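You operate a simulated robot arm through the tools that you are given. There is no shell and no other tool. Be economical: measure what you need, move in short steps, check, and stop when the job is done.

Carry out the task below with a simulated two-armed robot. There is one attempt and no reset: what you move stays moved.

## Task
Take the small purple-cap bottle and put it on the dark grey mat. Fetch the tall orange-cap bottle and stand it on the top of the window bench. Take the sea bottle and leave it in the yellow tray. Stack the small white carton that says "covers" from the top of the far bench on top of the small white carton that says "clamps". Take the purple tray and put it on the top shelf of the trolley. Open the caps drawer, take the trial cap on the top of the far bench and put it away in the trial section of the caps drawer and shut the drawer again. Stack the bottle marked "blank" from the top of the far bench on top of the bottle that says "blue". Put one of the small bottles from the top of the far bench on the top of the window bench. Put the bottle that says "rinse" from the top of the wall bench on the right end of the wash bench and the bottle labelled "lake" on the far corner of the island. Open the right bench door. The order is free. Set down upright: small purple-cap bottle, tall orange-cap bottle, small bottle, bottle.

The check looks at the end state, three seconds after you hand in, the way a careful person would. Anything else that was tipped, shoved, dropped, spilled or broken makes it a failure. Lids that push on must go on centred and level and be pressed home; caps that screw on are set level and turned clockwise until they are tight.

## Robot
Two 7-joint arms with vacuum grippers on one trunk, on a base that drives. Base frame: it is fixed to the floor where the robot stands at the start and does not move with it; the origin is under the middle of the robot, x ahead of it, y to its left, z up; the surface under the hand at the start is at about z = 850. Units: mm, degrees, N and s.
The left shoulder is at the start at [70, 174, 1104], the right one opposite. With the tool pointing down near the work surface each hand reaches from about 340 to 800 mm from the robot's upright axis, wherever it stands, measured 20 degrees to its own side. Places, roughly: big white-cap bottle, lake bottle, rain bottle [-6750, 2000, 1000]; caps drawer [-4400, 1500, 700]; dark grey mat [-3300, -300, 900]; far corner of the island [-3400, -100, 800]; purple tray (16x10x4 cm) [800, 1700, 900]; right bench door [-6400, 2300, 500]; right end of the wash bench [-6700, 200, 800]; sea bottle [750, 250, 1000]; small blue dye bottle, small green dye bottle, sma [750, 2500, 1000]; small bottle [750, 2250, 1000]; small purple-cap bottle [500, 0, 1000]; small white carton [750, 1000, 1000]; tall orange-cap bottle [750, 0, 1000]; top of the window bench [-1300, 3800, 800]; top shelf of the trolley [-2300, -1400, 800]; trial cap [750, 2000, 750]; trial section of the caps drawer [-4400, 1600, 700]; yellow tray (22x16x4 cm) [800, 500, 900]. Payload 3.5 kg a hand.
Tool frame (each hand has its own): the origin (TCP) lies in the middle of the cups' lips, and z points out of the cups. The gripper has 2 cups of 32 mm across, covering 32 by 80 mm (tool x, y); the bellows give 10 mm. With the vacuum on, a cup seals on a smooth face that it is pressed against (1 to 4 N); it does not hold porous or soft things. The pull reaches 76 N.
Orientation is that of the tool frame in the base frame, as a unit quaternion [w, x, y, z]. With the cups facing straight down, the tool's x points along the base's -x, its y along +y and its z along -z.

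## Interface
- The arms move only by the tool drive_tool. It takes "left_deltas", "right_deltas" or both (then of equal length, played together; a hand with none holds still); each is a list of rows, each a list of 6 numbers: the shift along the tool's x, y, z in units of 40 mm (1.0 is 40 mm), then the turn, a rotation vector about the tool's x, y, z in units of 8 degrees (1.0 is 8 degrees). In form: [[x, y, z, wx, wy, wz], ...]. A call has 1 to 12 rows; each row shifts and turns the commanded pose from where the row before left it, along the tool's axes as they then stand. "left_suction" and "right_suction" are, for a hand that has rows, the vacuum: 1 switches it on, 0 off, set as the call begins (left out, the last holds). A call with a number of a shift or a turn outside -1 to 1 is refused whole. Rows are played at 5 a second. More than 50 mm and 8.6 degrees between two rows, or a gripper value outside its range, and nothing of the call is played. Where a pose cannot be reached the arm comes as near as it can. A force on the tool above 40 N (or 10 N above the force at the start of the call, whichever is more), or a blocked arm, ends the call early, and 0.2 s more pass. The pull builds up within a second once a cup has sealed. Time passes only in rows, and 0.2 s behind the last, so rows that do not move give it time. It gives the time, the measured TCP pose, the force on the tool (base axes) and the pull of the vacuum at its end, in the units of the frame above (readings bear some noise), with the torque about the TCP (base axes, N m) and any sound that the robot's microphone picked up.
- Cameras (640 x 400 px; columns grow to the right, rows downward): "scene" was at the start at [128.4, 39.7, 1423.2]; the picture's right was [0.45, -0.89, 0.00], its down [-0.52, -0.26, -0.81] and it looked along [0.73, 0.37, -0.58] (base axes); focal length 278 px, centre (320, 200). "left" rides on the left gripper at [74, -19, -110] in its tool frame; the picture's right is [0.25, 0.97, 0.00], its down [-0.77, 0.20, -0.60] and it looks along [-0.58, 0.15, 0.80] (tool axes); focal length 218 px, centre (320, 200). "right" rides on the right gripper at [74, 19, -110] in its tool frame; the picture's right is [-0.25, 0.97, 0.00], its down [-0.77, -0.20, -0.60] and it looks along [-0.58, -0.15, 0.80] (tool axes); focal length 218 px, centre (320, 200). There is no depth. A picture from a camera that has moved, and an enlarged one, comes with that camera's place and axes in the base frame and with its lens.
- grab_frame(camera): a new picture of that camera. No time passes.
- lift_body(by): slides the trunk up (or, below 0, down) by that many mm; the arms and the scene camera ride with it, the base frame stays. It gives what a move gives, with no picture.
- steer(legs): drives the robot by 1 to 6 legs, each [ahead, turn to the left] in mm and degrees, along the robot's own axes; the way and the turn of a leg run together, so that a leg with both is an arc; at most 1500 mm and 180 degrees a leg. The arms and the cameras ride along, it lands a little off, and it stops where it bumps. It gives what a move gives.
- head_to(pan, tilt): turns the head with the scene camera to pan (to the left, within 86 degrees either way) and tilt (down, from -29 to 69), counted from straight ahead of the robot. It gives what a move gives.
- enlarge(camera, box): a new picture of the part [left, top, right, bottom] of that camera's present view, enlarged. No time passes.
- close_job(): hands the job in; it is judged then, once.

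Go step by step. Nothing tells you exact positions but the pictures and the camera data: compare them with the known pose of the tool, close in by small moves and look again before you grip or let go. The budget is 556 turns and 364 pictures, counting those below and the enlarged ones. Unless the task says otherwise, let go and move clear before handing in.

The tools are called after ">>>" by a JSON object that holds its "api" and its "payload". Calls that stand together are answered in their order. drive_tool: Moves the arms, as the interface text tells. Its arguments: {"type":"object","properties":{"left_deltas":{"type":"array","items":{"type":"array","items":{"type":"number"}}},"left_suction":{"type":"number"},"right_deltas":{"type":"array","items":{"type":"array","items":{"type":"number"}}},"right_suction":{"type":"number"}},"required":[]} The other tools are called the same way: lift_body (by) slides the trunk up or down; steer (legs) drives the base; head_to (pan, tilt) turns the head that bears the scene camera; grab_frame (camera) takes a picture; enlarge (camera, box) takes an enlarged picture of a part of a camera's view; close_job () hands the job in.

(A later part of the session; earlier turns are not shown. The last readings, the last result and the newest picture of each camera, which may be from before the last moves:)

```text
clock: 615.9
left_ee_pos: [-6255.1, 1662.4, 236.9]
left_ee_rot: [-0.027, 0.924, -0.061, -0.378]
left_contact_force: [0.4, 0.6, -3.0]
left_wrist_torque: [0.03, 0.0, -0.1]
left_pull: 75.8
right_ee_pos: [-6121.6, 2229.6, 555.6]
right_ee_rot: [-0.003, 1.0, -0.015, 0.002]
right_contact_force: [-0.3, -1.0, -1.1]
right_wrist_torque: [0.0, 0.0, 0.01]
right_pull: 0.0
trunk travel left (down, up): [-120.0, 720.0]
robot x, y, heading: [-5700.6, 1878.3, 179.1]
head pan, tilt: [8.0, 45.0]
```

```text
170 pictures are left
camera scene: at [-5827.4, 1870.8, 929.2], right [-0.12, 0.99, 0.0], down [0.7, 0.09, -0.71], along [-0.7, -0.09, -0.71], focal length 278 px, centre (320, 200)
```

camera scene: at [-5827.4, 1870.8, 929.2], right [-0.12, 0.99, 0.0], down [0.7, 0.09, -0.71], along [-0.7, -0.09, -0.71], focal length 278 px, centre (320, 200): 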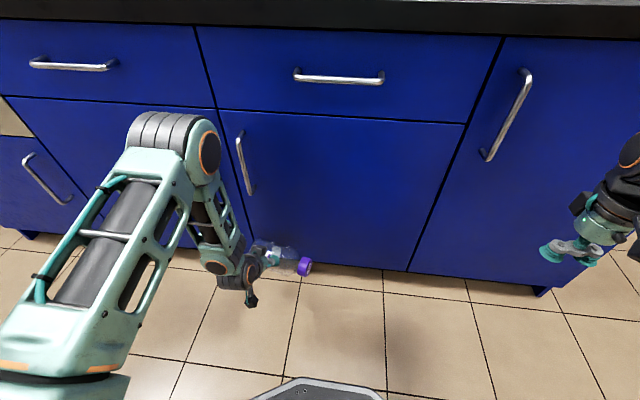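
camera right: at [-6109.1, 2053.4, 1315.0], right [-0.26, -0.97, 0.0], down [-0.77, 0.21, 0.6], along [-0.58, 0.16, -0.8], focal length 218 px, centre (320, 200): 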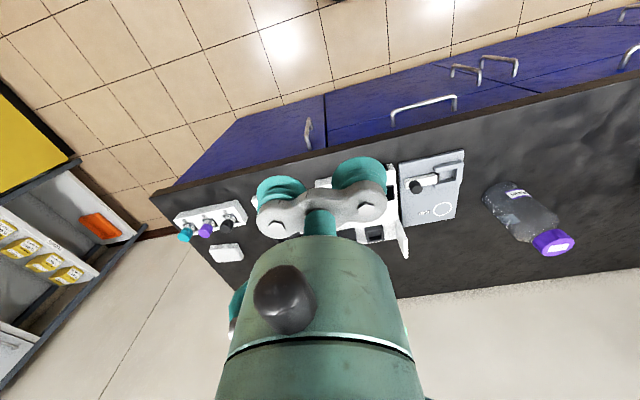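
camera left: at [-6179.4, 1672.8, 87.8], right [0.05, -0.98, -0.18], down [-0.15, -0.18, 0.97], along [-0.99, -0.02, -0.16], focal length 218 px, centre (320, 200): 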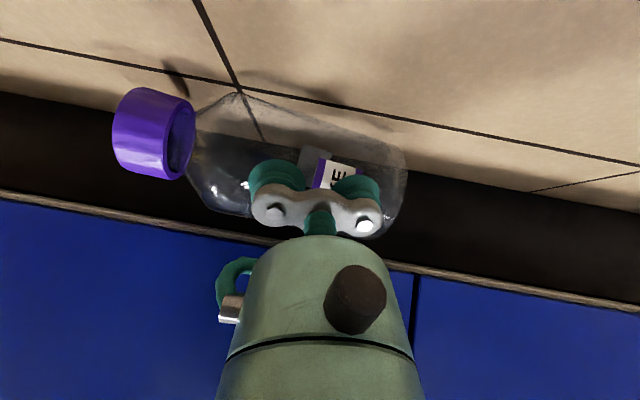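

Held by both cups. I back away from the bench, then raise the trunk for the rinse bottle.

>>> {"api": "steer", "payload": {"legs": [[-250, 0]]}}

>>> {"api": "lift_body", "payload": {"by": 400}}

>>> {"api": "lift_body", "payload": {"by": 60}}

>>> {"api": "grab_frame", "payload": {"camera": "scene"}}

```text
clock: 617.8
left_ee_pos: [-6005.8, 1657.7, 236.7]
left_ee_rot: [-0.026, 0.924, -0.061, -0.376]
left_contact_force: [-0.1, -0.1, -3.1]
left_wrist_torque: [0.0, 0.0, -0.07]
left_pull: 75.5
right_ee_pos: [-5872.5, 2224.0, 555.1]
right_ee_rot: [-0.003, 1.0, -0.013, 0.001]
right_contact_force: [1.0, 0.4, -0.7]
right_wrist_torque: [0.02, -0.02, 0.02]
right_pull: 0.1
trunk travel left (down, up): [-120.0, 720.0]
robot x, y, heading: [-5445.7, 1873.9, 179.3]
head pan, tilt: [8.0, 45.0]
```

```text
clock: 621.6
left_ee_pos: [-6005.1, 1657.5, 636.8]
left_ee_rot: [-0.026, 0.924, -0.061, -0.376]
left_contact_force: [-0.3, -0.9, -3.6]
left_wrist_torque: [0.03, -0.03, -0.02]
left_pull: 75.6
right_ee_pos: [-5873.2, 2225.4, 954.9]
right_ee_rot: [-0.003, 1.0, -0.013, 0.002]
right_contact_force: [-0.1, 0.2, 0.3]
right_wrist_torque: [0.04, -0.01, -0.04]
right_pull: 0.0
trunk travel left (down, up): [-520.0, 320.0]
robot x, y, heading: [-5444.2, 1875.2, 179.3]
head pan, tilt: [8.0, 45.0]
```

```text
clock: 622.6
left_ee_pos: [-6004.7, 1658.3, 697.3]
left_ee_rot: [-0.026, 0.924, -0.06, -0.377]
left_contact_force: [0.2, 0.7, -3.0]
left_wrist_torque: [-0.01, 0.03, -0.06]
left_pull: 75.4
right_ee_pos: [-5872.5, 2224.7, 1014.1]
right_ee_rot: [-0.003, 1.0, -0.013, 0.002]
right_contact_force: [0.4, 0.3, 0.6]
right_wrist_torque: [0.01, -0.03, -0.01]
right_pull: 0.1
trunk travel left (down, up): [-580.0, 260.0]
robot x, y, heading: [-5446.2, 1874.4, 179.1]
head pan, tilt: [8.0, 45.0]
```

```text
169 pictures are left
camera scene: at [-5577.5, 1866.7, 1389.2], right [-0.13, 0.99, 0.0], down [0.7, 0.09, -0.71], along [-0.7, -0.09, -0.71], focal length 278 px, centre (320, 200)
```

scene: 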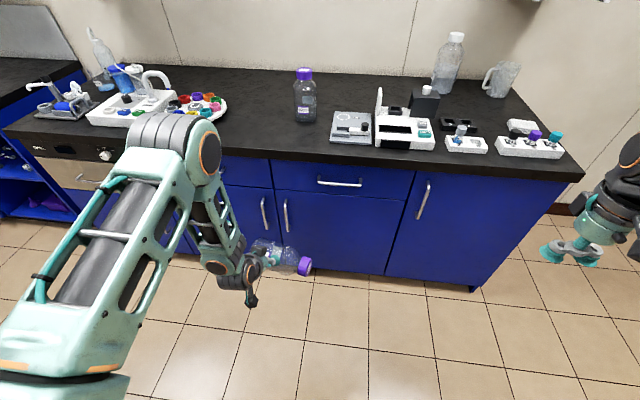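

Now I swing round so the right shoulder faces the bench and the lake bottle stays clear of it.

>>> {"api": "steer", "payload": {"legs": [[0, -80], [605, 0], [0, 60], [0, 61]]}}

>>> {"api": "head_to", "payload": {"pan": -40, "tilt": 25}}

>>> {"api": "grab_frame", "payload": {"camera": "scene"}}

```text
clock: 634.8
left_ee_pos: [-5818.3, 1937.9, 696.5]
left_ee_rot: [0.112, 0.883, 0.278, -0.36]
left_contact_force: [1.0, 0.2, -3.9]
left_wrist_torque: [0.02, -0.01, -0.01]
left_pull: 75.8
right_ee_pos: [-6104.4, 2445.3, 1015.2]
right_ee_rot: [-0.003, 0.937, 0.349, 0.001]
right_contact_force: [1.0, 0.4, 0.0]
right_wrist_torque: [-0.03, 0.0, -0.02]
right_pull: 0.0
trunk travel left (down, up): [-580.0, 260.0]
robot x, y, heading: [-5549.8, 2477.3, -138.6]
head pan, tilt: [8.0, 45.0]
```

```text
clock: 635.9
left_ee_pos: [-5819.1, 1938.2, 696.5]
left_ee_rot: [0.111, 0.883, 0.277, -0.362]
left_contact_force: [0.3, -0.2, -3.7]
left_wrist_torque: [0.03, -0.03, -0.02]
left_pull: 75.4
right_ee_pos: [-6103.7, 2445.6, 1015.3]
right_ee_rot: [-0.003, 0.937, 0.35, 0.0]
right_contact_force: [-0.2, 0.2, -0.5]
right_wrist_torque: [0.0, -0.01, 0.0]
right_pull: 0.0
trunk travel left (down, up): [-580.0, 260.0]
robot x, y, heading: [-5553.1, 2478.2, -138.3]
head pan, tilt: [-40.0, 25.0]
```

```text
168 pictures are left
camera scene: at [-5683.7, 2440.1, 1419.8], right [-0.03, 1.0, 0.0], down [0.42, 0.01, -0.91], along [-0.91, -0.03, -0.42], focal length 278 px, centre (320, 200)
```

scene: 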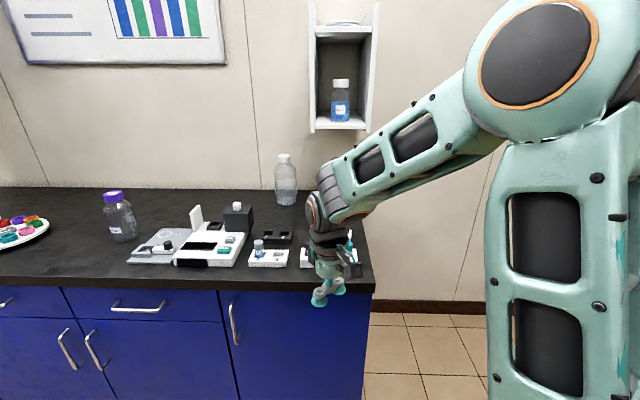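

>>> {"api": "drive_tool", "payload": {"right_deltas": [[-0.9, -0.11, 0, 0, 0, 0], [-0.9, -0.11, 0, 0, 0, 0], [-0.9, -0.11, 0, 0, 0, 0], [-0.9, -0.11, 0, 0, 0, 0], [-0.9, -0.11, 0, 0, 0, 0], [0, 0, 0, 0, 0, -0.9], [0, 0, 0, 0, 0, -0.9], [0, 0, 0, 0, 0, -0.9], [0, 0, 0, 0, 0, -0.9], [0, 0, 0, 0, 0, -0.9], [0, 0, 0, 0, 0, -0.9], [0, 0, 0, 0, 0, -0.7]]}}

>>> {"api": "drive_tool", "payload": {"right_deltas": [[0, 0, 0, 0.94, 0, 0], [0, 0, 0, 0.94, 0, 0], [0, 0, 0, 0.94, 0, 0], [0, 0, 0, 0.94, 0, 0], [0, 0, 0, 0.94, 0, 0], [0, 0, 0, 0.94, 0, 0], [0, 0, 0, 0.94, 0, 0], [0, 0, 0, 0.94, 0, 0], [0, 0, 0, 0.94, 0, 0], [0, 0, 0, 0.94, 0, 0], [0, 0, 0, 0.94, 0, 0], [0, 0, 0, 0.91, 0, 0]]}}

>>> {"api": "grab_frame", "payload": {"camera": "scene"}}

```text
clock: 638.5
left_ee_pos: [-5819.2, 1938.9, 696.1]
left_ee_rot: [0.113, 0.883, 0.278, -0.36]
left_contact_force: [0.0, 0.2, -3.0]
left_wrist_torque: [0.02, 0.0, -0.04]
left_pull: 75.5
right_ee_pos: [-6254.6, 2345.3, 1016.1]
right_ee_rot: [-0.003, 0.708, 0.706, 0.001]
right_contact_force: [-0.4, 0.0, -0.1]
right_wrist_torque: [0.0, -0.02, 0.0]
right_pull: 0.1
trunk travel left (down, up): [-580.0, 260.0]
robot x, y, heading: [-5555.6, 2477.5, -138.5]
head pan, tilt: [-40.0, 25.0]
```

```text
clock: 641.1
left_ee_pos: [-5818.6, 1938.3, 697.8]
left_ee_rot: [0.112, 0.883, 0.278, -0.361]
left_contact_force: [-0.6, 0.2, -4.7]
left_wrist_torque: [0.05, -0.06, -0.02]
left_pull: 75.5
right_ee_pos: [-6258.9, 2349.5, 1012.1]
right_ee_rot: [-0.5, 0.511, 0.495, -0.494]
right_contact_force: [-1.0, 0.0, -0.5]
right_wrist_torque: [-0.02, 0.0, -0.01]
right_pull: 0.1
trunk travel left (down, up): [-580.0, 260.0]
robot x, y, heading: [-5553.7, 2474.4, -138.1]
head pan, tilt: [-40.0, 25.0]
```

```text
167 pictures are left
camera scene: at [-5684.3, 2439.5, 1419.8], right [-0.03, 1.0, 0.0], down [0.42, 0.01, -0.91], along [-0.91, -0.03, -0.42], focal length 278 px, centre (320, 200)
```

scene: 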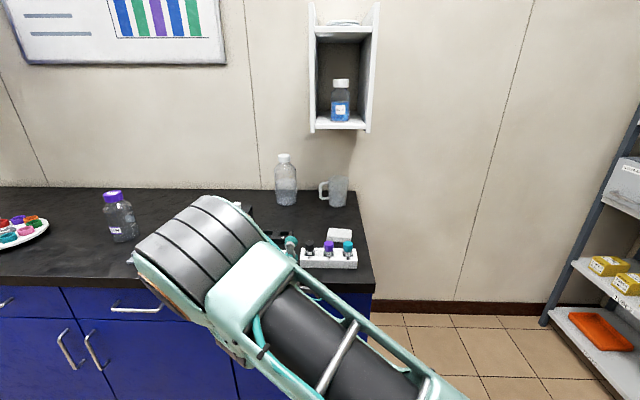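

The right hand is horizontal with its cups stacked vertically. I raise it and drive in to the bench.

>>> {"api": "drive_tool", "payload": {"right_deltas": [[0, -0.75, 0, 0, 0, 0], [0, -0.75, 0, 0, 0, 0], [0, -0.75, 0, 0, 0, 0]]}}

>>> {"api": "steer", "payload": {"legs": [[470, 0]]}}

>>> {"api": "grab_frame", "payload": {"camera": "scene"}}

>>> {"api": "grab_frame", "payload": {"camera": "right"}}

```text
clock: 642.0
left_ee_pos: [-5818.4, 1938.6, 695.6]
left_ee_rot: [0.112, 0.884, 0.278, -0.36]
left_contact_force: [-0.1, -0.4, -4.2]
left_wrist_torque: [0.05, -0.02, -0.05]
left_pull: 75.6
right_ee_pos: [-6258.5, 2369.4, 1005.2]
right_ee_rot: [-0.499, 0.521, 0.548, -0.424]
right_contact_force: [-0.8, -1.1, 0.1]
right_wrist_torque: [0.0, 0.03, -0.01]
right_pull: 0.0
trunk travel left (down, up): [-580.0, 260.0]
robot x, y, heading: [-5553.4, 2472.2, -138.2]
head pan, tilt: [-40.0, 25.0]
stopped in row 3 (right hand): the arm was blocked; the commanded pose is now the measured one
```

```text
clock: 644.8
left_ee_pos: [-6168.6, 1623.1, 696.9]
left_ee_rot: [0.113, 0.883, 0.279, -0.36]
left_contact_force: [-0.2, -0.6, -4.6]
left_wrist_torque: [0.05, -0.04, -0.02]
left_pull: 75.2
right_ee_pos: [-6611.7, 2049.7, 1006.1]
right_ee_rot: [-0.497, 0.52, 0.549, -0.425]
right_contact_force: [-0.6, -0.1, -0.5]
right_wrist_torque: [-0.05, -0.02, 0.05]
right_pull: 0.0
trunk travel left (down, up): [-580.0, 260.0]
robot x, y, heading: [-5907.3, 2162.1, -138.3]
head pan, tilt: [-40.0, 25.0]
```

```text
166 pictures are left
camera scene: at [-6036.3, 2124.9, 1419.8], right [-0.03, 1.0, 0.0], down [0.42, 0.01, -0.91], along [-0.91, -0.03, -0.42], focal length 278 px, centre (320, 200)
```

scene: 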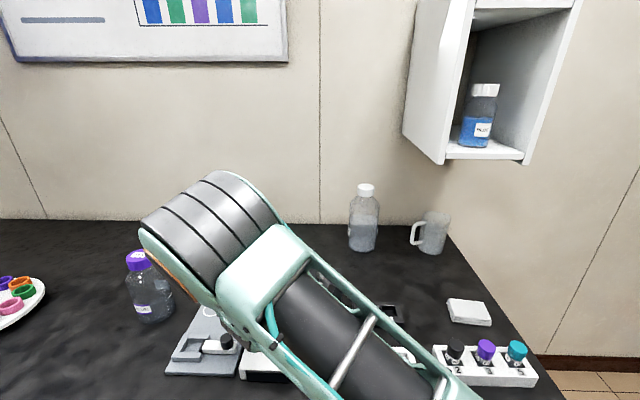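

```text
165 pictures are left
camera right: at [-6497.2, 2120.5, 1010.2], right [0.13, -0.16, -0.98], down [0.54, -0.82, 0.21], along [-0.83, -0.56, -0.02], focal length 218 px, centre (320, 200)
```

right: 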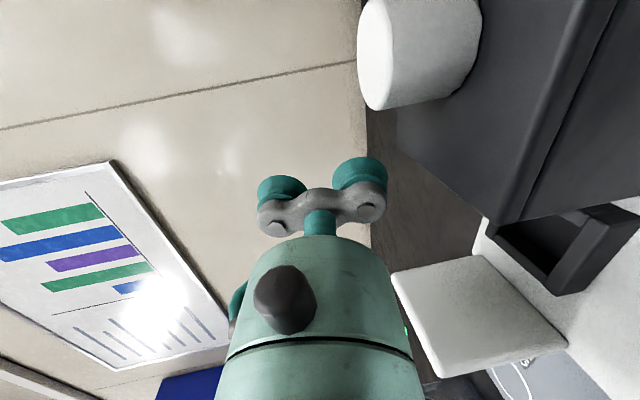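

The hand is close above the black box's knob. I raise the trunk to get clear before moving on.

>>> {"api": "lift_body", "payload": {"by": 120}}

>>> {"api": "grab_frame", "payload": {"camera": "right"}}

>>> {"api": "head_to", "payload": {"pan": -45, "tilt": 45}}

>>> {"api": "grab_frame", "payload": {"camera": "scene"}}

```text
clock: 646.3
left_ee_pos: [-6169.8, 1623.3, 815.6]
left_ee_rot: [0.113, 0.883, 0.279, -0.36]
left_contact_force: [-0.4, 0.4, -4.5]
left_wrist_torque: [0.04, -0.04, -0.02]
left_pull: 75.8
right_ee_pos: [-6611.9, 2051.3, 1126.2]
right_ee_rot: [-0.496, 0.521, 0.549, -0.425]
right_contact_force: [-0.5, 0.2, 0.2]
right_wrist_torque: [0.0, 0.0, 0.01]
right_pull: 0.0
trunk travel left (down, up): [-700.0, 140.0]
robot x, y, heading: [-5908.9, 2159.9, -138.1]
head pan, tilt: [-40.0, 25.0]
```

```text
164 pictures are left
camera right: at [-6497.2, 2120.9, 1130.0], right [0.14, -0.16, -0.98], down [0.54, -0.82, 0.21], along [-0.83, -0.56, -0.02], focal length 218 px, centre (320, 200)
```

right: 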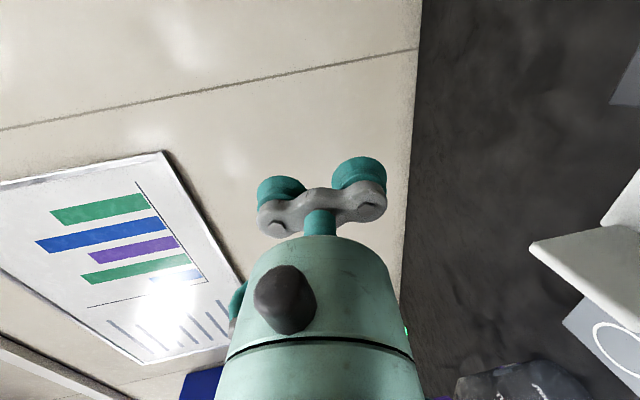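

```text
clock: 647.1
left_ee_pos: [-6169.6, 1623.2, 816.2]
left_ee_rot: [0.113, 0.883, 0.28, -0.36]
left_contact_force: [-0.3, -0.4, -3.3]
left_wrist_torque: [0.03, -0.08, -0.02]
left_pull: 75.9
right_ee_pos: [-6611.0, 2051.5, 1126.4]
right_ee_rot: [-0.497, 0.52, 0.549, -0.427]
right_contact_force: [-0.3, -0.5, 1.0]
right_wrist_torque: [0.03, -0.03, -0.02]
right_pull: 0.0
trunk travel left (down, up): [-700.0, 140.0]
robot x, y, heading: [-5909.3, 2164.1, -138.2]
head pan, tilt: [-45.0, 45.0]
```

```text
163 pictures are left
camera scene: at [-6025.0, 2132.7, 1509.3], right [0.05, 1.0, 0.0], down [0.71, -0.04, -0.71], along [-0.71, 0.04, -0.71], focal length 278 px, centre (320, 200)
```

scene: 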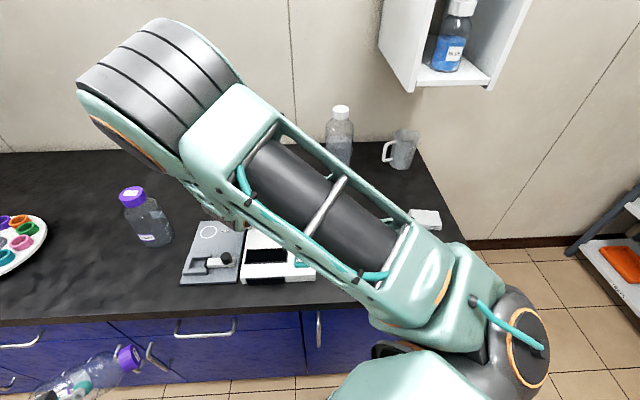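

>>> {"api": "drive_tool", "payload": {"right_deltas": [[0.3, 0, 0.6, 0, 0, 0], [0.5, 0, 0.5, 0, 0, 0], [0.55, 0, 0.4, 0.26, -0.08, 0.18], [0.55, 0, 0.4, 0.26, -0.08, 0.18], [0.55, 0, 0.4, 0.26, -0.08, 0.18], [0.55, 0, 0.4, 0.26, -0.08, 0.18], [0.55, 0, 0.4, 0, 0, 0], [0.55, 0, 0.4, 0, 0, 0]]}}

>>> {"api": "grab_frame", "payload": {"camera": "right"}}

>>> {"api": "grab_frame", "payload": {"camera": "scene"}}

```text
clock: 648.9
left_ee_pos: [-6170.3, 1623.6, 816.8]
left_ee_rot: [0.114, 0.883, 0.28, -0.36]
left_contact_force: [-0.1, -0.1, -2.9]
left_wrist_torque: [0.05, -0.07, -0.03]
left_pull: 75.8
right_ee_pos: [-6749.3, 2220.0, 1120.8]
right_ee_rot: [-0.5, 0.5, 0.501, -0.5]
right_contact_force: [-0.4, 0.1, -1.5]
right_wrist_torque: [0.0, 0.02, 0.01]
right_pull: 0.3
trunk travel left (down, up): [-700.0, 140.0]
robot x, y, heading: [-5905.7, 2166.4, -138.1]
head pan, tilt: [-45.0, 45.0]
```

```text
162 pictures are left
camera right: at [-6638.9, 2293.9, 1101.7], right [0.0, -0.26, -0.97], down [0.61, -0.77, 0.2], along [-0.8, -0.59, 0.15], focal length 218 px, centre (320, 200)
```

right: 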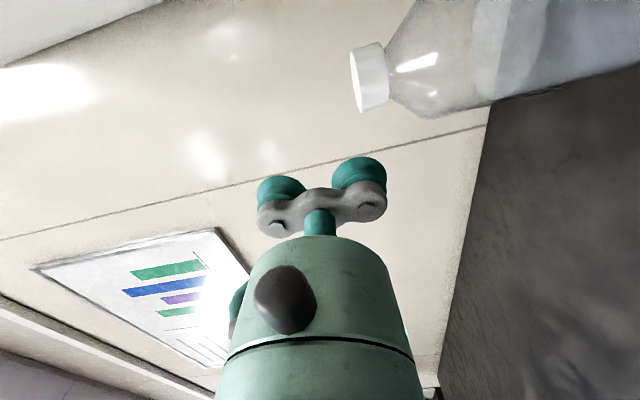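

```text
161 pictures are left
camera scene: at [-6026.1, 2133.7, 1509.2], right [0.06, 1.0, 0.0], down [0.71, -0.04, -0.71], along [-0.71, 0.04, -0.71], focal length 278 px, centre (320, 200)
```

scene: 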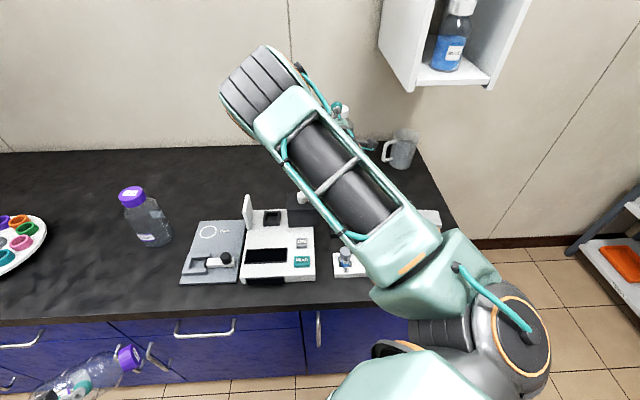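

The hand is level and pointing at the wall; rinse's axis is at y≈2246. I align and lower partway.

>>> {"api": "drive_tool", "payload": {"right_deltas": [[0.65, 0, 0, 0, 0, 0], [0, 0.8, 0, 0, 0, 0], [0, 0.8, 0, 0, 0, 0], [0, 0.8, 0, 0, 0, 0]]}}

>>> {"api": "grab_frame", "payload": {"camera": "right"}}

>>> {"api": "grab_frame", "payload": {"camera": "scene"}}

```text
clock: 649.9
left_ee_pos: [-6170.3, 1624.0, 816.3]
left_ee_rot: [0.113, 0.883, 0.28, -0.36]
left_contact_force: [-0.8, -0.1, -3.4]
left_wrist_torque: [0.01, -0.05, -0.05]
left_pull: 75.6
right_ee_pos: [-6748.1, 2245.6, 1026.1]
right_ee_rot: [-0.499, 0.501, 0.5, -0.5]
right_contact_force: [0.6, 0.3, -0.1]
right_wrist_torque: [0.0, 0.01, 0.0]
right_pull: 0.1
trunk travel left (down, up): [-700.0, 140.0]
robot x, y, heading: [-5907.0, 2163.8, -138.1]
head pan, tilt: [-45.0, 45.0]
```

```text
160 pictures are left
camera right: at [-6637.9, 2319.2, 1006.1], right [0.0, -0.25, -0.97], down [0.61, -0.77, 0.2], along [-0.8, -0.59, 0.15], focal length 218 px, centre (320, 200)
```

right: 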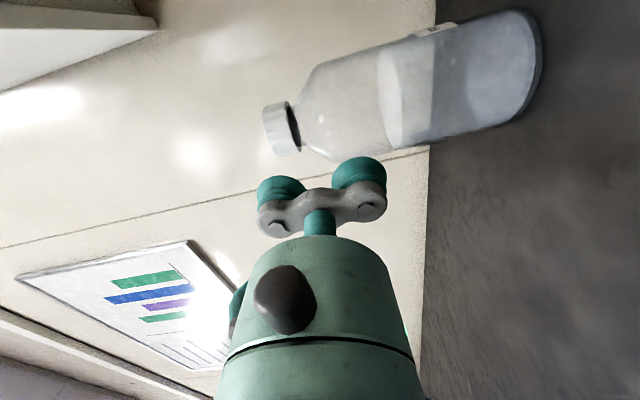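

```text
159 pictures are left
camera scene: at [-6026.6, 2133.5, 1509.2], right [0.06, 1.0, 0.0], down [0.71, -0.04, -0.71], along [-0.71, 0.04, -0.71], focal length 278 px, centre (320, 200)
```

scene: 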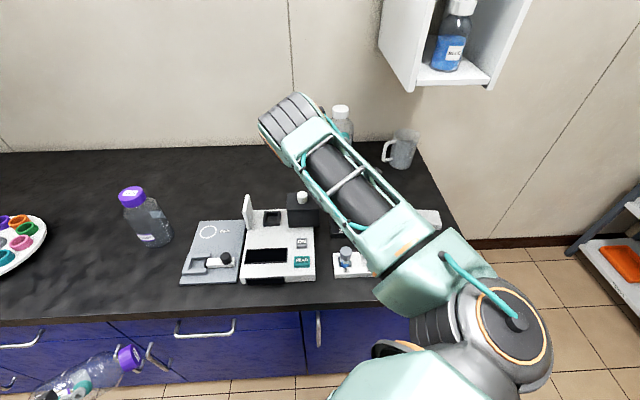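

>>> {"api": "drive_tool", "payload": {"right_deltas": [[0, 0.7, 0, 0, 0, 0], [0, 0.7, 0, 0, 0, 0], [0, 0.55, 0, 0, 0, 0], [0, 0, 0.7, 0, 0, 0], [0, 0, 0.7, 0, 0, 0], [0, 0, 0.4, 0, 0, 0]]}}

>>> {"api": "grab_frame", "payload": {"camera": "right"}}

>>> {"api": "grab_frame", "payload": {"camera": "scene"}}

```text
clock: 651.3
left_ee_pos: [-6200.8, 1598.6, 769.9]
left_ee_rot: [0.099, 0.894, 0.284, -0.331]
left_contact_force: [-1.4, -0.9, 2.5]
left_wrist_torque: [0.11, -0.14, -0.05]
left_pull: 0.0
right_ee_pos: [-6831.1, 2223.8, 889.2]
right_ee_rot: [-0.498, 0.507, 0.536, -0.456]
right_contact_force: [0.4, 9.3, 11.1]
right_wrist_torque: [-0.02, -0.92, 0.8]
right_pull: 0.1
trunk travel left (down, up): [-700.0, 140.0]
robot x, y, heading: [-5904.5, 2158.9, -138.7]
head pan, tilt: [-45.0, 45.0]
stopped in row 6 (left hand): the arm was blocked; the commanded pose is now the measured one
```

```text
158 pictures are left
camera right: at [-6718.4, 2297.6, 885.0], right [0.08, -0.19, -0.98], down [0.58, -0.79, 0.2], along [-0.81, -0.58, 0.04], focal length 218 px, centre (320, 200)
```

right: 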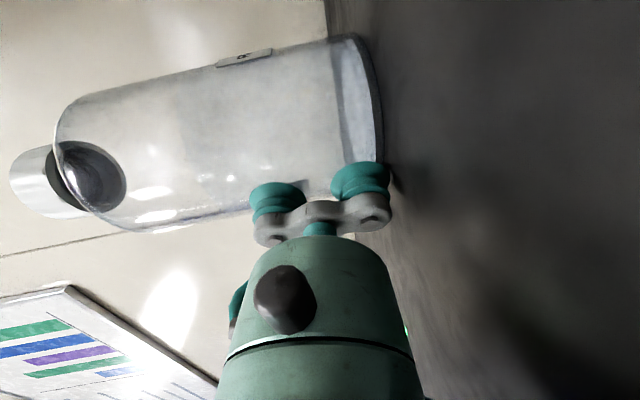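

```text
157 pictures are left
camera scene: at [-6007.5, 2145.5, 1509.0], right [0.06, 1.0, -0.01], down [0.7, -0.05, -0.71], along [-0.71, 0.04, -0.7], focal length 278 px, centre (320, 200)
```

scene: 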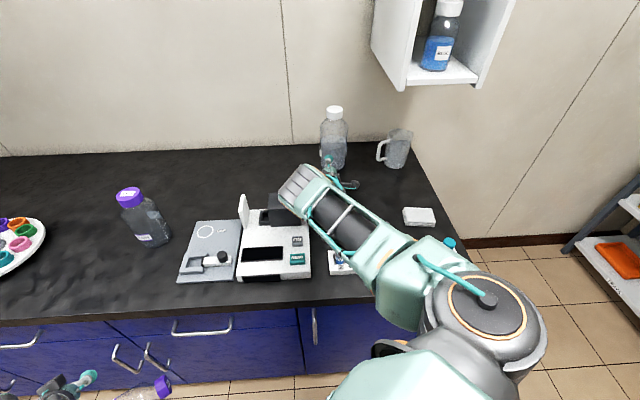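

Something was hit: the right elbow seems to press on the black box, and the lake bottle came off. I raise the trunk gently to relieve, then look.

>>> {"api": "lift_body", "payload": {"by": 60}}

>>> {"api": "grab_frame", "payload": {"camera": "scene"}}

>>> {"api": "head_to", "payload": {"pan": 10, "tilt": 60}}

>>> {"api": "grab_frame", "payload": {"camera": "scene"}}

```text
clock: 652.3
left_ee_pos: [-6192.4, 1605.7, 845.3]
left_ee_rot: [0.103, 0.892, 0.285, -0.336]
left_contact_force: [-1.1, -0.4, -0.6]
left_wrist_torque: [0.04, -0.01, 0.03]
left_pull: 0.0
right_ee_pos: [-6828.2, 2221.6, 963.8]
right_ee_rot: [-0.492, 0.506, 0.528, -0.472]
right_contact_force: [-1.1, -0.8, -0.4]
right_wrist_torque: [-0.01, 0.06, -0.03]
right_pull: 0.0
trunk travel left (down, up): [-760.0, 80.0]
robot x, y, heading: [-5903.8, 2163.0, -138.3]
head pan, tilt: [-45.0, 45.0]
```

```text
156 pictures are left
camera scene: at [-6031.1, 2129.9, 1568.4], right [0.06, 1.0, 0.0], down [0.71, -0.04, -0.7], along [-0.7, 0.04, -0.71], focal length 278 px, centre (320, 200)
```

scene: 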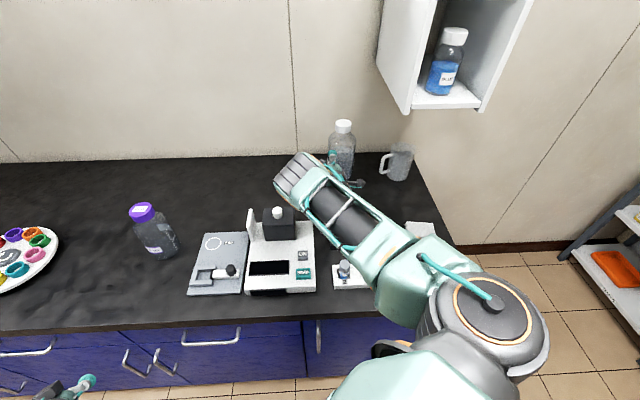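

```text
clock: 653.5
left_ee_pos: [-6188.5, 1606.6, 845.1]
left_ee_rot: [0.103, 0.892, 0.284, -0.337]
left_contact_force: [0.6, -0.7, 0.5]
left_wrist_torque: [0.01, 0.01, 0.03]
left_pull: 0.1
right_ee_pos: [-6827.0, 2221.5, 965.4]
right_ee_rot: [-0.492, 0.506, 0.528, -0.473]
right_contact_force: [-0.4, -0.1, -0.3]
right_wrist_torque: [0.04, 0.03, 0.0]
right_pull: 0.1
trunk travel left (down, up): [-760.0, 80.0]
robot x, y, heading: [-5906.4, 2163.3, -138.3]
head pan, tilt: [10.0, 60.0]
```

```text
155 pictures are left
camera scene: at [-5985.8, 2076.2, 1549.6], right [-0.79, 0.62, 0.0], down [0.54, 0.68, -0.5], along [-0.31, -0.39, -0.87], focal length 278 px, centre (320, 200)
```

scene: 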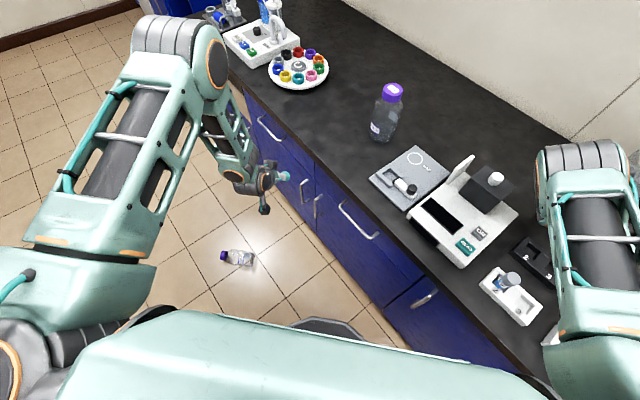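

>>> {"api": "grab_frame", "payload": {"camera": "right"}}

>>> {"api": "head_to", "payload": {"pan": -45, "tilt": 35}}

>>> {"api": "enlarge", "payload": {"camera": "scene", "box": [200, 120, 460, 330]}}

```text
154 pictures are left
camera right: at [-6715.4, 2297.3, 957.1], right [0.07, -0.21, -0.97], down [0.59, -0.78, 0.21], along [-0.8, -0.59, 0.07], focal length 218 px, centre (320, 200)
```

right: 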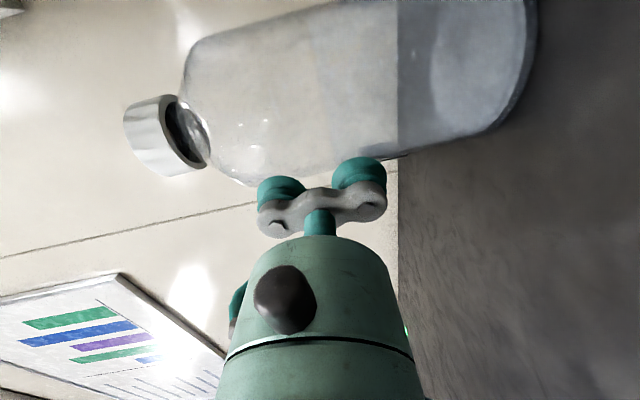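

```text
clock: 654.8
left_ee_pos: [-6188.1, 1607.0, 847.2]
left_ee_rot: [0.103, 0.892, 0.285, -0.337]
left_contact_force: [-0.2, 0.4, 1.3]
left_wrist_torque: [0.01, -0.01, 0.02]
left_pull: 0.0
right_ee_pos: [-6826.3, 2223.1, 968.4]
right_ee_rot: [-0.492, 0.506, 0.527, -0.474]
right_contact_force: [-0.4, 0.3, -0.5]
right_wrist_torque: [-0.06, 0.03, 0.0]
right_pull: 0.0
trunk travel left (down, up): [-760.0, 80.0]
robot x, y, heading: [-5902.8, 2165.5, -138.2]
head pan, tilt: [-45.0, 35.0]
```

```text
1.90 times, centred on (330, 225) of scene
camera zoom: at [-6030.7, 2134.7, 1584.0], right [0.06, 1.0, 0.0], down [0.57, -0.03, -0.82], along [-0.82, 0.05, -0.57], focal length 529 px, centre (301, 152)
```

zoom: 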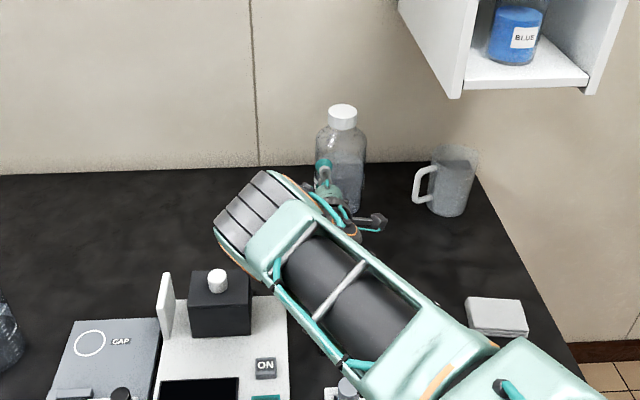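

>>> {"api": "drive_tool", "payload": {"right_deltas": [[0, 0, -0.8, 0, 0, 0], [0.3, 0, 0, 0.24, 0, 0.14], [0.3, 0, 0, 0.24, 0, 0.14], [0, 0, 0, 0, 0, 0]]}}

>>> {"api": "grab_frame", "payload": {"camera": "right"}}

```text
clock: 655.8
left_ee_pos: [-6188.4, 1607.8, 845.6]
left_ee_rot: [0.104, 0.891, 0.285, -0.337]
left_contact_force: [-0.2, -1.2, 0.3]
left_wrist_torque: [-0.01, -0.01, 0.0]
left_pull: 0.0
right_ee_pos: [-6793.1, 2246.2, 970.9]
right_ee_rot: [-0.5, 0.499, 0.501, -0.5]
right_contact_force: [0.3, 0.1, 0.7]
right_wrist_torque: [0.02, -0.02, -0.02]
right_pull: 0.0
trunk travel left (down, up): [-760.0, 80.0]
robot x, y, heading: [-5904.8, 2162.1, -138.4]
head pan, tilt: [-45.0, 35.0]
```

```text
152 pictures are left
camera right: at [-6682.7, 2320.6, 951.1], right [0.0, -0.25, -0.97], down [0.61, -0.77, 0.2], along [-0.8, -0.59, 0.15], focal length 218 px, centre (320, 200)
```

right: 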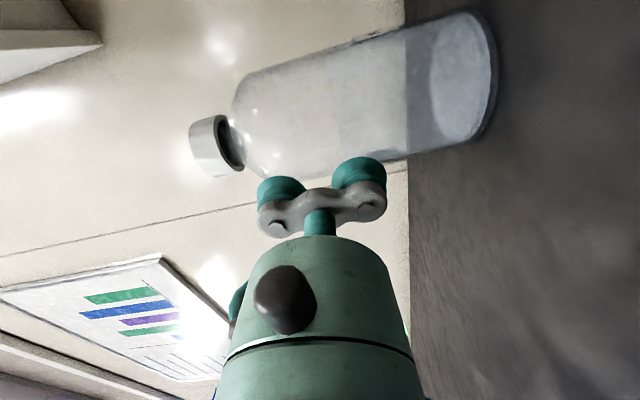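

>>> {"api": "drive_tool", "payload": {"right_deltas": [[0.42, 0, 0, 0, 0, 0], [0, 0.1, 0.4, 0, 0, 0], [0, 0, 0, 0, 0, 0]]}}

>>> {"api": "grab_frame", "payload": {"camera": "right"}}

```text
clock: 656.6
left_ee_pos: [-6187.9, 1607.0, 845.6]
left_ee_rot: [0.103, 0.891, 0.284, -0.338]
left_contact_force: [-0.2, -1.0, 0.4]
left_wrist_torque: [0.02, 0.03, 0.0]
left_pull: 0.1
right_ee_pos: [-6808.7, 2263.9, 966.3]
right_ee_rot: [0.499, -0.499, -0.501, 0.501]
right_contact_force: [-0.3, 0.4, -0.1]
right_wrist_torque: [0.02, 0.0, -0.02]
right_pull: 0.1
trunk travel left (down, up): [-760.0, 80.0]
robot x, y, heading: [-5907.2, 2163.5, -138.0]
head pan, tilt: [-45.0, 35.0]
```

```text
151 pictures are left
camera right: at [-6699.3, 2338.2, 946.7], right [0.0, -0.25, -0.97], down [0.61, -0.77, 0.2], along [-0.8, -0.59, 0.15], focal length 218 px, centre (320, 200)
```

right: 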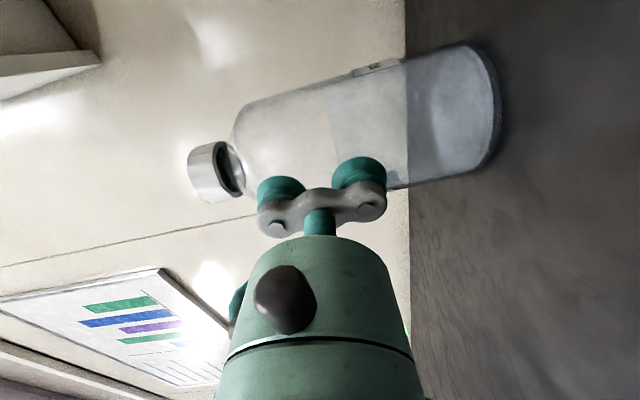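

>>> {"api": "drive_tool", "payload": {"right_deltas": [[-0.13, 0, 0.4, 0, 0, 0], [0, 0, 0.2, 0, 0, 0], [0, 0, 0.1, 0, 0, 0], [0, 0, 0.08, 0, 0, 0], [0, 0, 0, 0, 0, 0], [0, 0, 0, 0, 0, 0]], "right_suction": 1}}

```text
clock: 658.0
left_ee_pos: [-6188.3, 1606.3, 846.9]
left_ee_rot: [0.103, 0.891, 0.284, -0.338]
left_contact_force: [-0.1, -0.1, -0.2]
left_wrist_torque: [0.01, 0.01, 0.03]
left_pull: 0.0
right_ee_pos: [-6840.7, 2259.1, 966.8]
right_ee_rot: [0.5, -0.499, -0.501, 0.501]
right_contact_force: [1.7, 0.7, -1.0]
right_wrist_torque: [0.0, 0.08, -0.02]
right_pull: 75.2
trunk travel left (down, up): [-760.0, 80.0]
robot x, y, heading: [-5902.4, 2164.7, -137.8]
head pan, tilt: [-45.0, 35.0]
```

Both cups sealed on RINSE. I lift slowly.

>>> {"api": "drive_tool", "payload": {"right_deltas": [[0, -0.1, 0, 0, 0, 0], [0, -0.15, 0, 0, 0, 0], [0, -0.2, 0, 0, 0, 0], [0, -0.2, 0, 0, 0, 0], [0, -0.2, 0, 0, 0, 0], [0, 0, 0, 0, 0, 0]]}}

>>> {"api": "grab_frame", "payload": {"camera": "right"}}

```text
clock: 659.4
left_ee_pos: [-6187.0, 1606.5, 846.3]
left_ee_rot: [0.105, 0.891, 0.285, -0.337]
left_contact_force: [0.2, -0.4, -0.3]
left_wrist_torque: [0.01, -0.01, -0.04]
left_pull: 0.0
right_ee_pos: [-6841.9, 2257.6, 997.5]
right_ee_rot: [-0.498, 0.5, 0.501, -0.5]
right_contact_force: [-0.3, -0.1, -11.9]
right_wrist_torque: [0.02, -0.82, 0.02]
right_pull: 75.3
trunk travel left (down, up): [-760.0, 80.0]
robot x, y, heading: [-5905.5, 2161.4, -138.2]
head pan, tilt: [-45.0, 35.0]
```

```text
150 pictures are left
camera right: at [-6732.1, 2333.1, 979.0], right [0.0, -0.25, -0.97], down [0.6, -0.77, 0.2], along [-0.8, -0.59, 0.15], focal length 218 px, centre (320, 200)
```

right: 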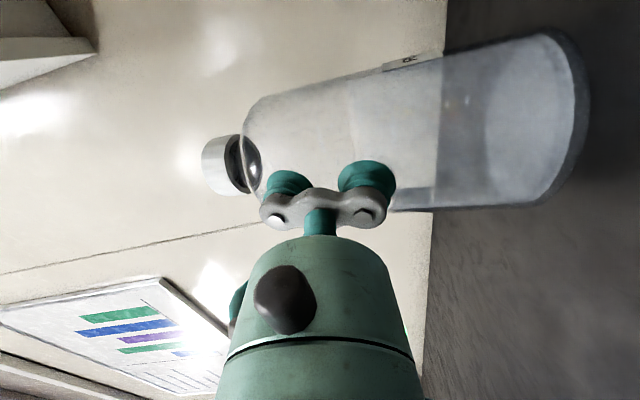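

It weighs about 1.2 kg and holds. I raise the trunk and back out slowly.

>>> {"api": "lift_body", "payload": {"by": 78}}

>>> {"api": "steer", "payload": {"legs": [[-100, 0], [-200, 0], [-200, 0]]}}

>>> {"api": "grab_frame", "payload": {"camera": "scene"}}

```text
clock: 660.5
left_ee_pos: [-6190.1, 1607.1, 923.9]
left_ee_rot: [0.104, 0.891, 0.285, -0.337]
left_contact_force: [0.0, -0.3, 0.0]
left_wrist_torque: [-0.03, -0.01, 0.02]
left_pull: 0.2
right_ee_pos: [-6842.2, 2260.1, 1076.3]
right_ee_rot: [-0.499, 0.5, 0.501, -0.5]
right_contact_force: [-0.4, -0.5, -12.4]
right_wrist_torque: [0.0, -0.84, 0.03]
right_pull: 74.8
trunk travel left (down, up): [-838.0, 2.0]
robot x, y, heading: [-5906.4, 2161.8, -138.4]
head pan, tilt: [-45.0, 35.0]
```

```text
clock: 664.1
left_ee_pos: [-5817.6, 1939.0, 922.1]
left_ee_rot: [0.103, 0.892, 0.285, -0.335]
left_contact_force: [-0.9, -0.5, -0.5]
left_wrist_torque: [-0.01, -0.01, 0.03]
left_pull: 0.0
right_ee_pos: [-6472.8, 2589.8, 1074.9]
right_ee_rot: [-0.499, 0.5, 0.502, -0.499]
right_contact_force: [0.6, 0.1, -12.5]
right_wrist_torque: [0.0, -0.81, 0.03]
right_pull: 75.7
trunk travel left (down, up): [-838.0, 2.0]
robot x, y, heading: [-5532.8, 2498.9, -138.2]
head pan, tilt: [-45.0, 35.0]
```

```text
149 pictures are left
camera scene: at [-5663.9, 2465.6, 1661.4], right [0.06, 1.0, 0.0], down [0.58, -0.03, -0.82], along [-0.82, 0.05, -0.58], focal length 278 px, centre (320, 200)
```

scene: 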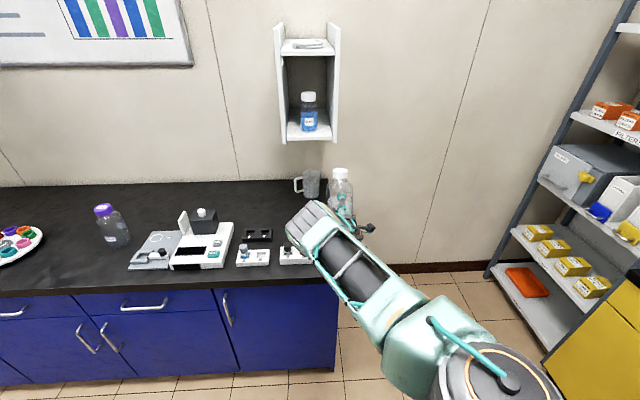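

RINSE is out. I back a bit more and bring it in front of the robot with smaller, slower steps, so I can turn safely.

>>> {"api": "steer", "payload": {"legs": [[-200, 0]]}}

>>> {"api": "drive_tool", "payload": {"right_deltas": [[-0.31, 0, -0.34, 0, -0.22, 0], [-0.32, 0, -0.33, 0, -0.22, 0], [-0.33, 0, -0.32, 0, -0.22, 0], [-0.33, 0, -0.3, 0, -0.22, 0], [-0.34, 0, -0.29, 0, -0.22, 0], [-0.35, 0, -0.27, 0, -0.22, 0], [-0.36, 0, -0.26, 0, -0.22, 0], [-0.36, 0, -0.25, 0, -0.22, 0], [-0.37, 0, -0.23, 0, -0.22, 0], [-0.38, 0, -0.22, 0, -0.22, 0], [-0.38, 0, -0.2, 0, -0.22, 0], [-0.39, 0, -0.19, 0, -0.22, 0]]}}

>>> {"api": "grab_frame", "payload": {"camera": "scene"}}

```text
clock: 665.7
left_ee_pos: [-5669.4, 2071.6, 923.8]
left_ee_rot: [0.103, 0.892, 0.285, -0.336]
left_contact_force: [-0.3, 0.2, -0.4]
left_wrist_torque: [0.02, -0.02, -0.03]
left_pull: 0.2
right_ee_pos: [-6323.2, 2722.1, 1075.2]
right_ee_rot: [-0.499, 0.5, 0.501, -0.5]
right_contact_force: [-0.1, 0.3, -12.6]
right_wrist_torque: [0.01, -0.78, -0.01]
right_pull: 75.7
trunk travel left (down, up): [-838.0, 2.0]
robot x, y, heading: [-5379.3, 2633.1, -138.4]
head pan, tilt: [-45.0, 35.0]
```

```text
clock: 668.3
left_ee_pos: [-5667.4, 2073.0, 923.8]
left_ee_rot: [0.104, 0.891, 0.286, -0.337]
left_contact_force: [-0.5, -0.3, -0.2]
left_wrist_torque: [-0.01, 0.01, -0.02]
left_pull: 0.0
right_ee_pos: [-6164.8, 2577.0, 1077.1]
right_ee_rot: [-0.398, 0.4, 0.584, -0.584]
right_contact_force: [0.6, 0.5, -12.2]
right_wrist_torque: [0.27, -0.73, 0.05]
right_pull: 76.0
trunk travel left (down, up): [-838.0, 2.0]
robot x, y, heading: [-5381.9, 2626.7, -138.1]
head pan, tilt: [-45.0, 35.0]
```

```text
148 pictures are left
camera scene: at [-5511.4, 2600.5, 1661.9], right [0.06, 1.0, 0.0], down [0.57, -0.03, -0.82], along [-0.82, 0.05, -0.57], focal length 278 px, centre (320, 200)
```

scene: 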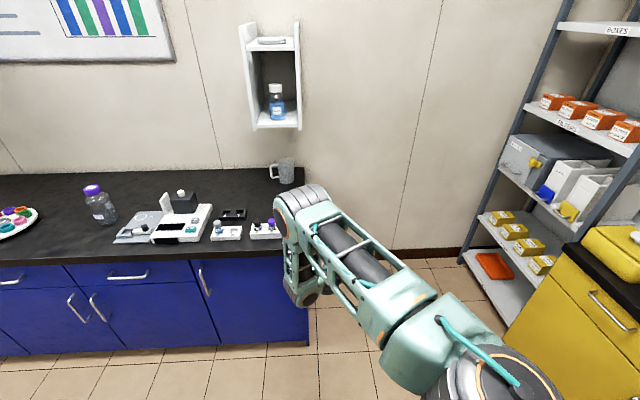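

>>> {"api": "drive_tool", "payload": {"right_deltas": [[-0.39, 0, -0.18, 0, -0.22, 0], [-0.4, 0, -0.16, 0, -0.22, 0], [-0.4, 0, -0.15, 0, -0.22, 0], [-0.41, 0, -0.14, 0, -0.22, 0], [-0.42, 0, -0.12, 0, -0.22, 0], [-0.42, 0, -0.11, 0, -0.22, 0], [-0.43, 0, -0.1, 0, -0.22, 0], [-0.43, 0, -0.08, 0, -0.22, 0], [-0.44, 0, -0.07, 0, -0.22, 0], [-0.45, 0, -0.06, 0, -0.22, 0], [-0.45, 0, -0.05, 0, -0.22, 0], [-0.46, 0, -0.04, 0, -0.22, 0]]}}

>>> {"api": "head_to", "payload": {"pan": -15, "tilt": 30}}

>>> {"api": "grab_frame", "payload": {"camera": "scene"}}

```text
clock: 670.9
left_ee_pos: [-5667.1, 2072.2, 924.8]
left_ee_rot: [0.104, 0.891, 0.286, -0.337]
left_contact_force: [0.2, -1.0, 0.0]
left_wrist_torque: [0.0, -0.01, 0.01]
left_pull: 0.0
right_ee_pos: [-6015.7, 2427.6, 1077.2]
right_ee_rot: [-0.284, 0.286, 0.648, -0.646]
right_contact_force: [0.2, 0.0, -11.5]
right_wrist_torque: [0.56, -0.59, 0.04]
right_pull: 75.5
trunk travel left (down, up): [-838.0, 2.0]
robot x, y, heading: [-5384.5, 2628.9, -138.3]
head pan, tilt: [-45.0, 35.0]
```

```text
clock: 671.8
left_ee_pos: [-5666.8, 2072.5, 923.2]
left_ee_rot: [0.104, 0.891, 0.285, -0.337]
left_contact_force: [0.8, -0.7, 0.3]
left_wrist_torque: [-0.02, -0.01, 0.0]
left_pull: 0.0
right_ee_pos: [-6016.7, 2428.1, 1076.9]
right_ee_rot: [-0.285, 0.286, 0.647, -0.647]
right_contact_force: [1.1, 0.1, -11.8]
right_wrist_torque: [0.56, -0.58, 0.04]
right_pull: 75.5
trunk travel left (down, up): [-838.0, 2.0]
robot x, y, heading: [-5384.5, 2630.2, -138.0]
head pan, tilt: [-15.0, 30.0]
```

```text
147 pictures are left
camera scene: at [-5504.4, 2554.8, 1669.7], right [-0.45, 0.89, 0.0], down [0.45, 0.23, -0.87], along [-0.77, -0.39, -0.5], focal length 278 px, centre (320, 200)
```

scene: 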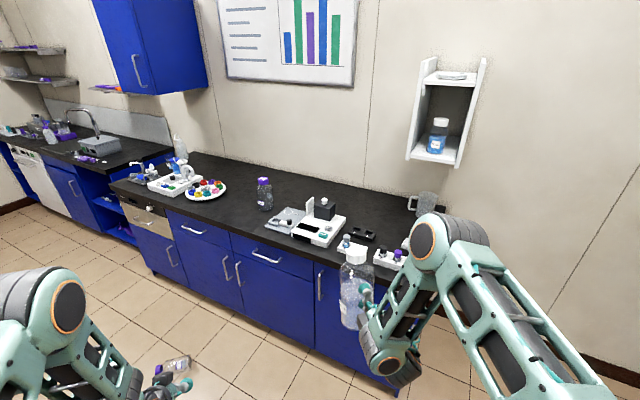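

RINSE is upright in front of the robot. I drive down the aisle to the wash bench with gentle turns, passing the lake bottle on the floor at a distance.

>>> {"api": "steer", "payload": {"legs": [[0, 24], [0, 24], [900, 0], [900, 0], [900, 0]]}}

>>> {"api": "steer", "payload": {"legs": [[0, -22], [0, -23], [0, -22], [0, -23]]}}

>>> {"api": "head_to", "payload": {"pan": 0, "tilt": 25}}

>>> {"api": "grab_frame", "payload": {"camera": "scene"}}

```text
clock: 687.6
left_ee_pos: [-5179.3, -640.9, 925.2]
left_ee_rot: [0.232, 0.698, 0.623, -0.266]
left_contact_force: [0.0, -0.7, -0.6]
left_wrist_torque: [-0.01, -0.02, 0.02]
left_pull: 0.0
right_ee_pos: [-5675.9, -663.6, 1077.4]
right_ee_rot: [0.004, -0.003, 0.708, -0.706]
right_contact_force: [0.5, 0.3, -11.9]
right_wrist_torque: [0.81, 0.0, 0.04]
right_pull: 76.0
trunk travel left (down, up): [-838.0, 2.0]
robot x, y, heading: [-5403.1, -55.0, -89.9]
head pan, tilt: [-15.0, 30.0]
```

```text
clock: 692.7
left_ee_pos: [-5986.0, -289.0, 924.4]
left_ee_rot: [-0.023, 0.934, -0.049, -0.353]
left_contact_force: [0.0, -0.7, 0.4]
left_wrist_torque: [0.02, 0.0, 0.01]
left_pull: 0.0
right_ee_pos: [-6012.4, 206.6, 1078.2]
right_ee_rot: [-0.495, 0.496, 0.505, -0.504]
right_contact_force: [0.0, -0.4, -11.8]
right_wrist_torque: [0.0, -0.8, 0.01]
right_pull: 75.7
trunk travel left (down, up): [-838.0, 2.0]
robot x, y, heading: [-5403.1, -58.2, -179.5]
head pan, tilt: [-15.0, 30.0]
```

```text
clock: 693.5
left_ee_pos: [-5985.9, -288.8, 924.0]
left_ee_rot: [-0.022, 0.934, -0.049, -0.352]
left_contact_force: [-1.0, -0.2, 0.4]
left_wrist_torque: [0.0, 0.0, 0.02]
left_pull: 0.1
right_ee_pos: [-6010.7, 209.9, 1077.2]
right_ee_rot: [0.494, -0.497, -0.504, 0.505]
right_contact_force: [-0.1, -0.5, -12.1]
right_wrist_torque: [0.0, -0.81, 0.03]
right_pull: 75.6
trunk travel left (down, up): [-838.0, 2.0]
robot x, y, heading: [-5405.1, -59.4, -179.7]
head pan, tilt: [0.0, 25.0]
```

```text
146 pictures are left
camera scene: at [-5548.3, -57.6, 1677.6], right [-0.01, 1.0, 0.0], down [0.42, 0.0, -0.91], along [-0.91, -0.01, -0.42], focal length 278 px, centre (320, 200)
```

scene: 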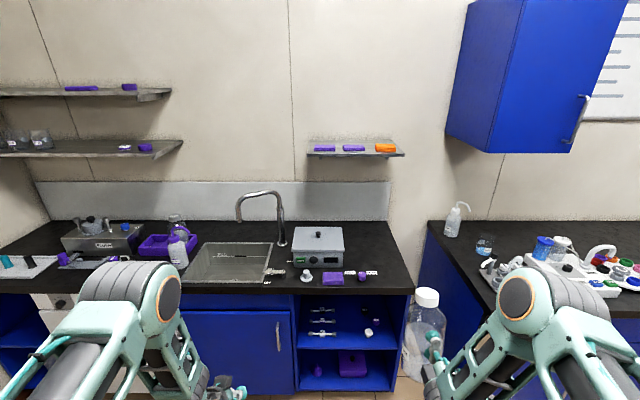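

The right end of the wash bench is free around [-6720, 200]. First I straighten and tuck the empty left hand.

>>> {"api": "drive_tool", "payload": {"left_deltas": [[0, 0, 0, 0, 0.87, 0], [0, 0, 0, 0, 0.87, 0], [0, 0, 0, 0, 0.87, 0], [0, 0, 0, 0, 0.87, 0], [0, 0, 0, 0, 0.87, 0], [0, 0, 0, 0, 0.87, -0.2], [0.6, 0, -0.7, 0, 0, 0], [0.6, 0, -0.7, 0, 0, 0], [0.6, 0, -0.7, 0, 0, 0], [0.6, 0, -0.7, 0, 0, 0], [0.6, 0, -0.7, 0, 0, 0], [0.6, 0, -0.7, 0, 0, 0]]}}

>>> {"api": "steer", "payload": {"legs": [[250, 0], [200, 0]]}}

>>> {"api": "grab_frame", "payload": {"camera": "scene"}}

```text
clock: 696.1
left_ee_pos: [-5842.0, -301.5, 1096.0]
left_ee_rot: [-0.004, 0.999, -0.041, 0.004]
left_contact_force: [0.6, -0.7, 1.0]
left_wrist_torque: [0.03, 0.05, 0.0]
left_pull: 0.0
right_ee_pos: [-6010.1, 208.7, 1078.6]
right_ee_rot: [0.496, -0.495, -0.504, 0.505]
right_contact_force: [-0.5, 0.3, -11.7]
right_wrist_torque: [0.02, -0.81, 0.04]
right_pull: 75.7
trunk travel left (down, up): [-838.0, 2.0]
robot x, y, heading: [-5405.6, -60.3, -179.6]
head pan, tilt: [0.0, 25.0]
```

```text
clock: 699.1
left_ee_pos: [-6293.1, -303.4, 1095.8]
left_ee_rot: [-0.004, 0.999, -0.039, 0.003]
left_contact_force: [0.7, -0.5, 0.8]
left_wrist_torque: [-0.01, 0.01, 0.01]
left_pull: 0.1
right_ee_pos: [-6459.0, 207.1, 1079.7]
right_ee_rot: [0.496, -0.496, -0.503, 0.505]
right_contact_force: [0.0, 0.1, -12.9]
right_wrist_torque: [0.03, -0.81, 0.05]
right_pull: 75.0
trunk travel left (down, up): [-838.0, 2.0]
robot x, y, heading: [-5860.4, -61.1, -179.8]
head pan, tilt: [0.0, 25.0]
```

```text
145 pictures are left
camera scene: at [-5994.6, -61.3, 1678.2], right [-0.01, 1.0, 0.0], down [0.42, 0.0, -0.91], along [-0.91, -0.01, -0.42], focal length 278 px, centre (320, 200)
```

scene: 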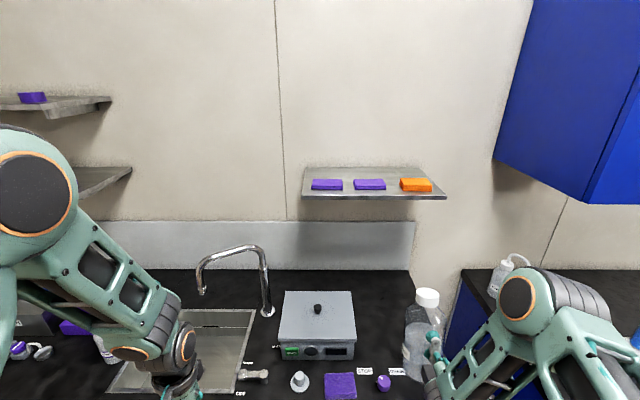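

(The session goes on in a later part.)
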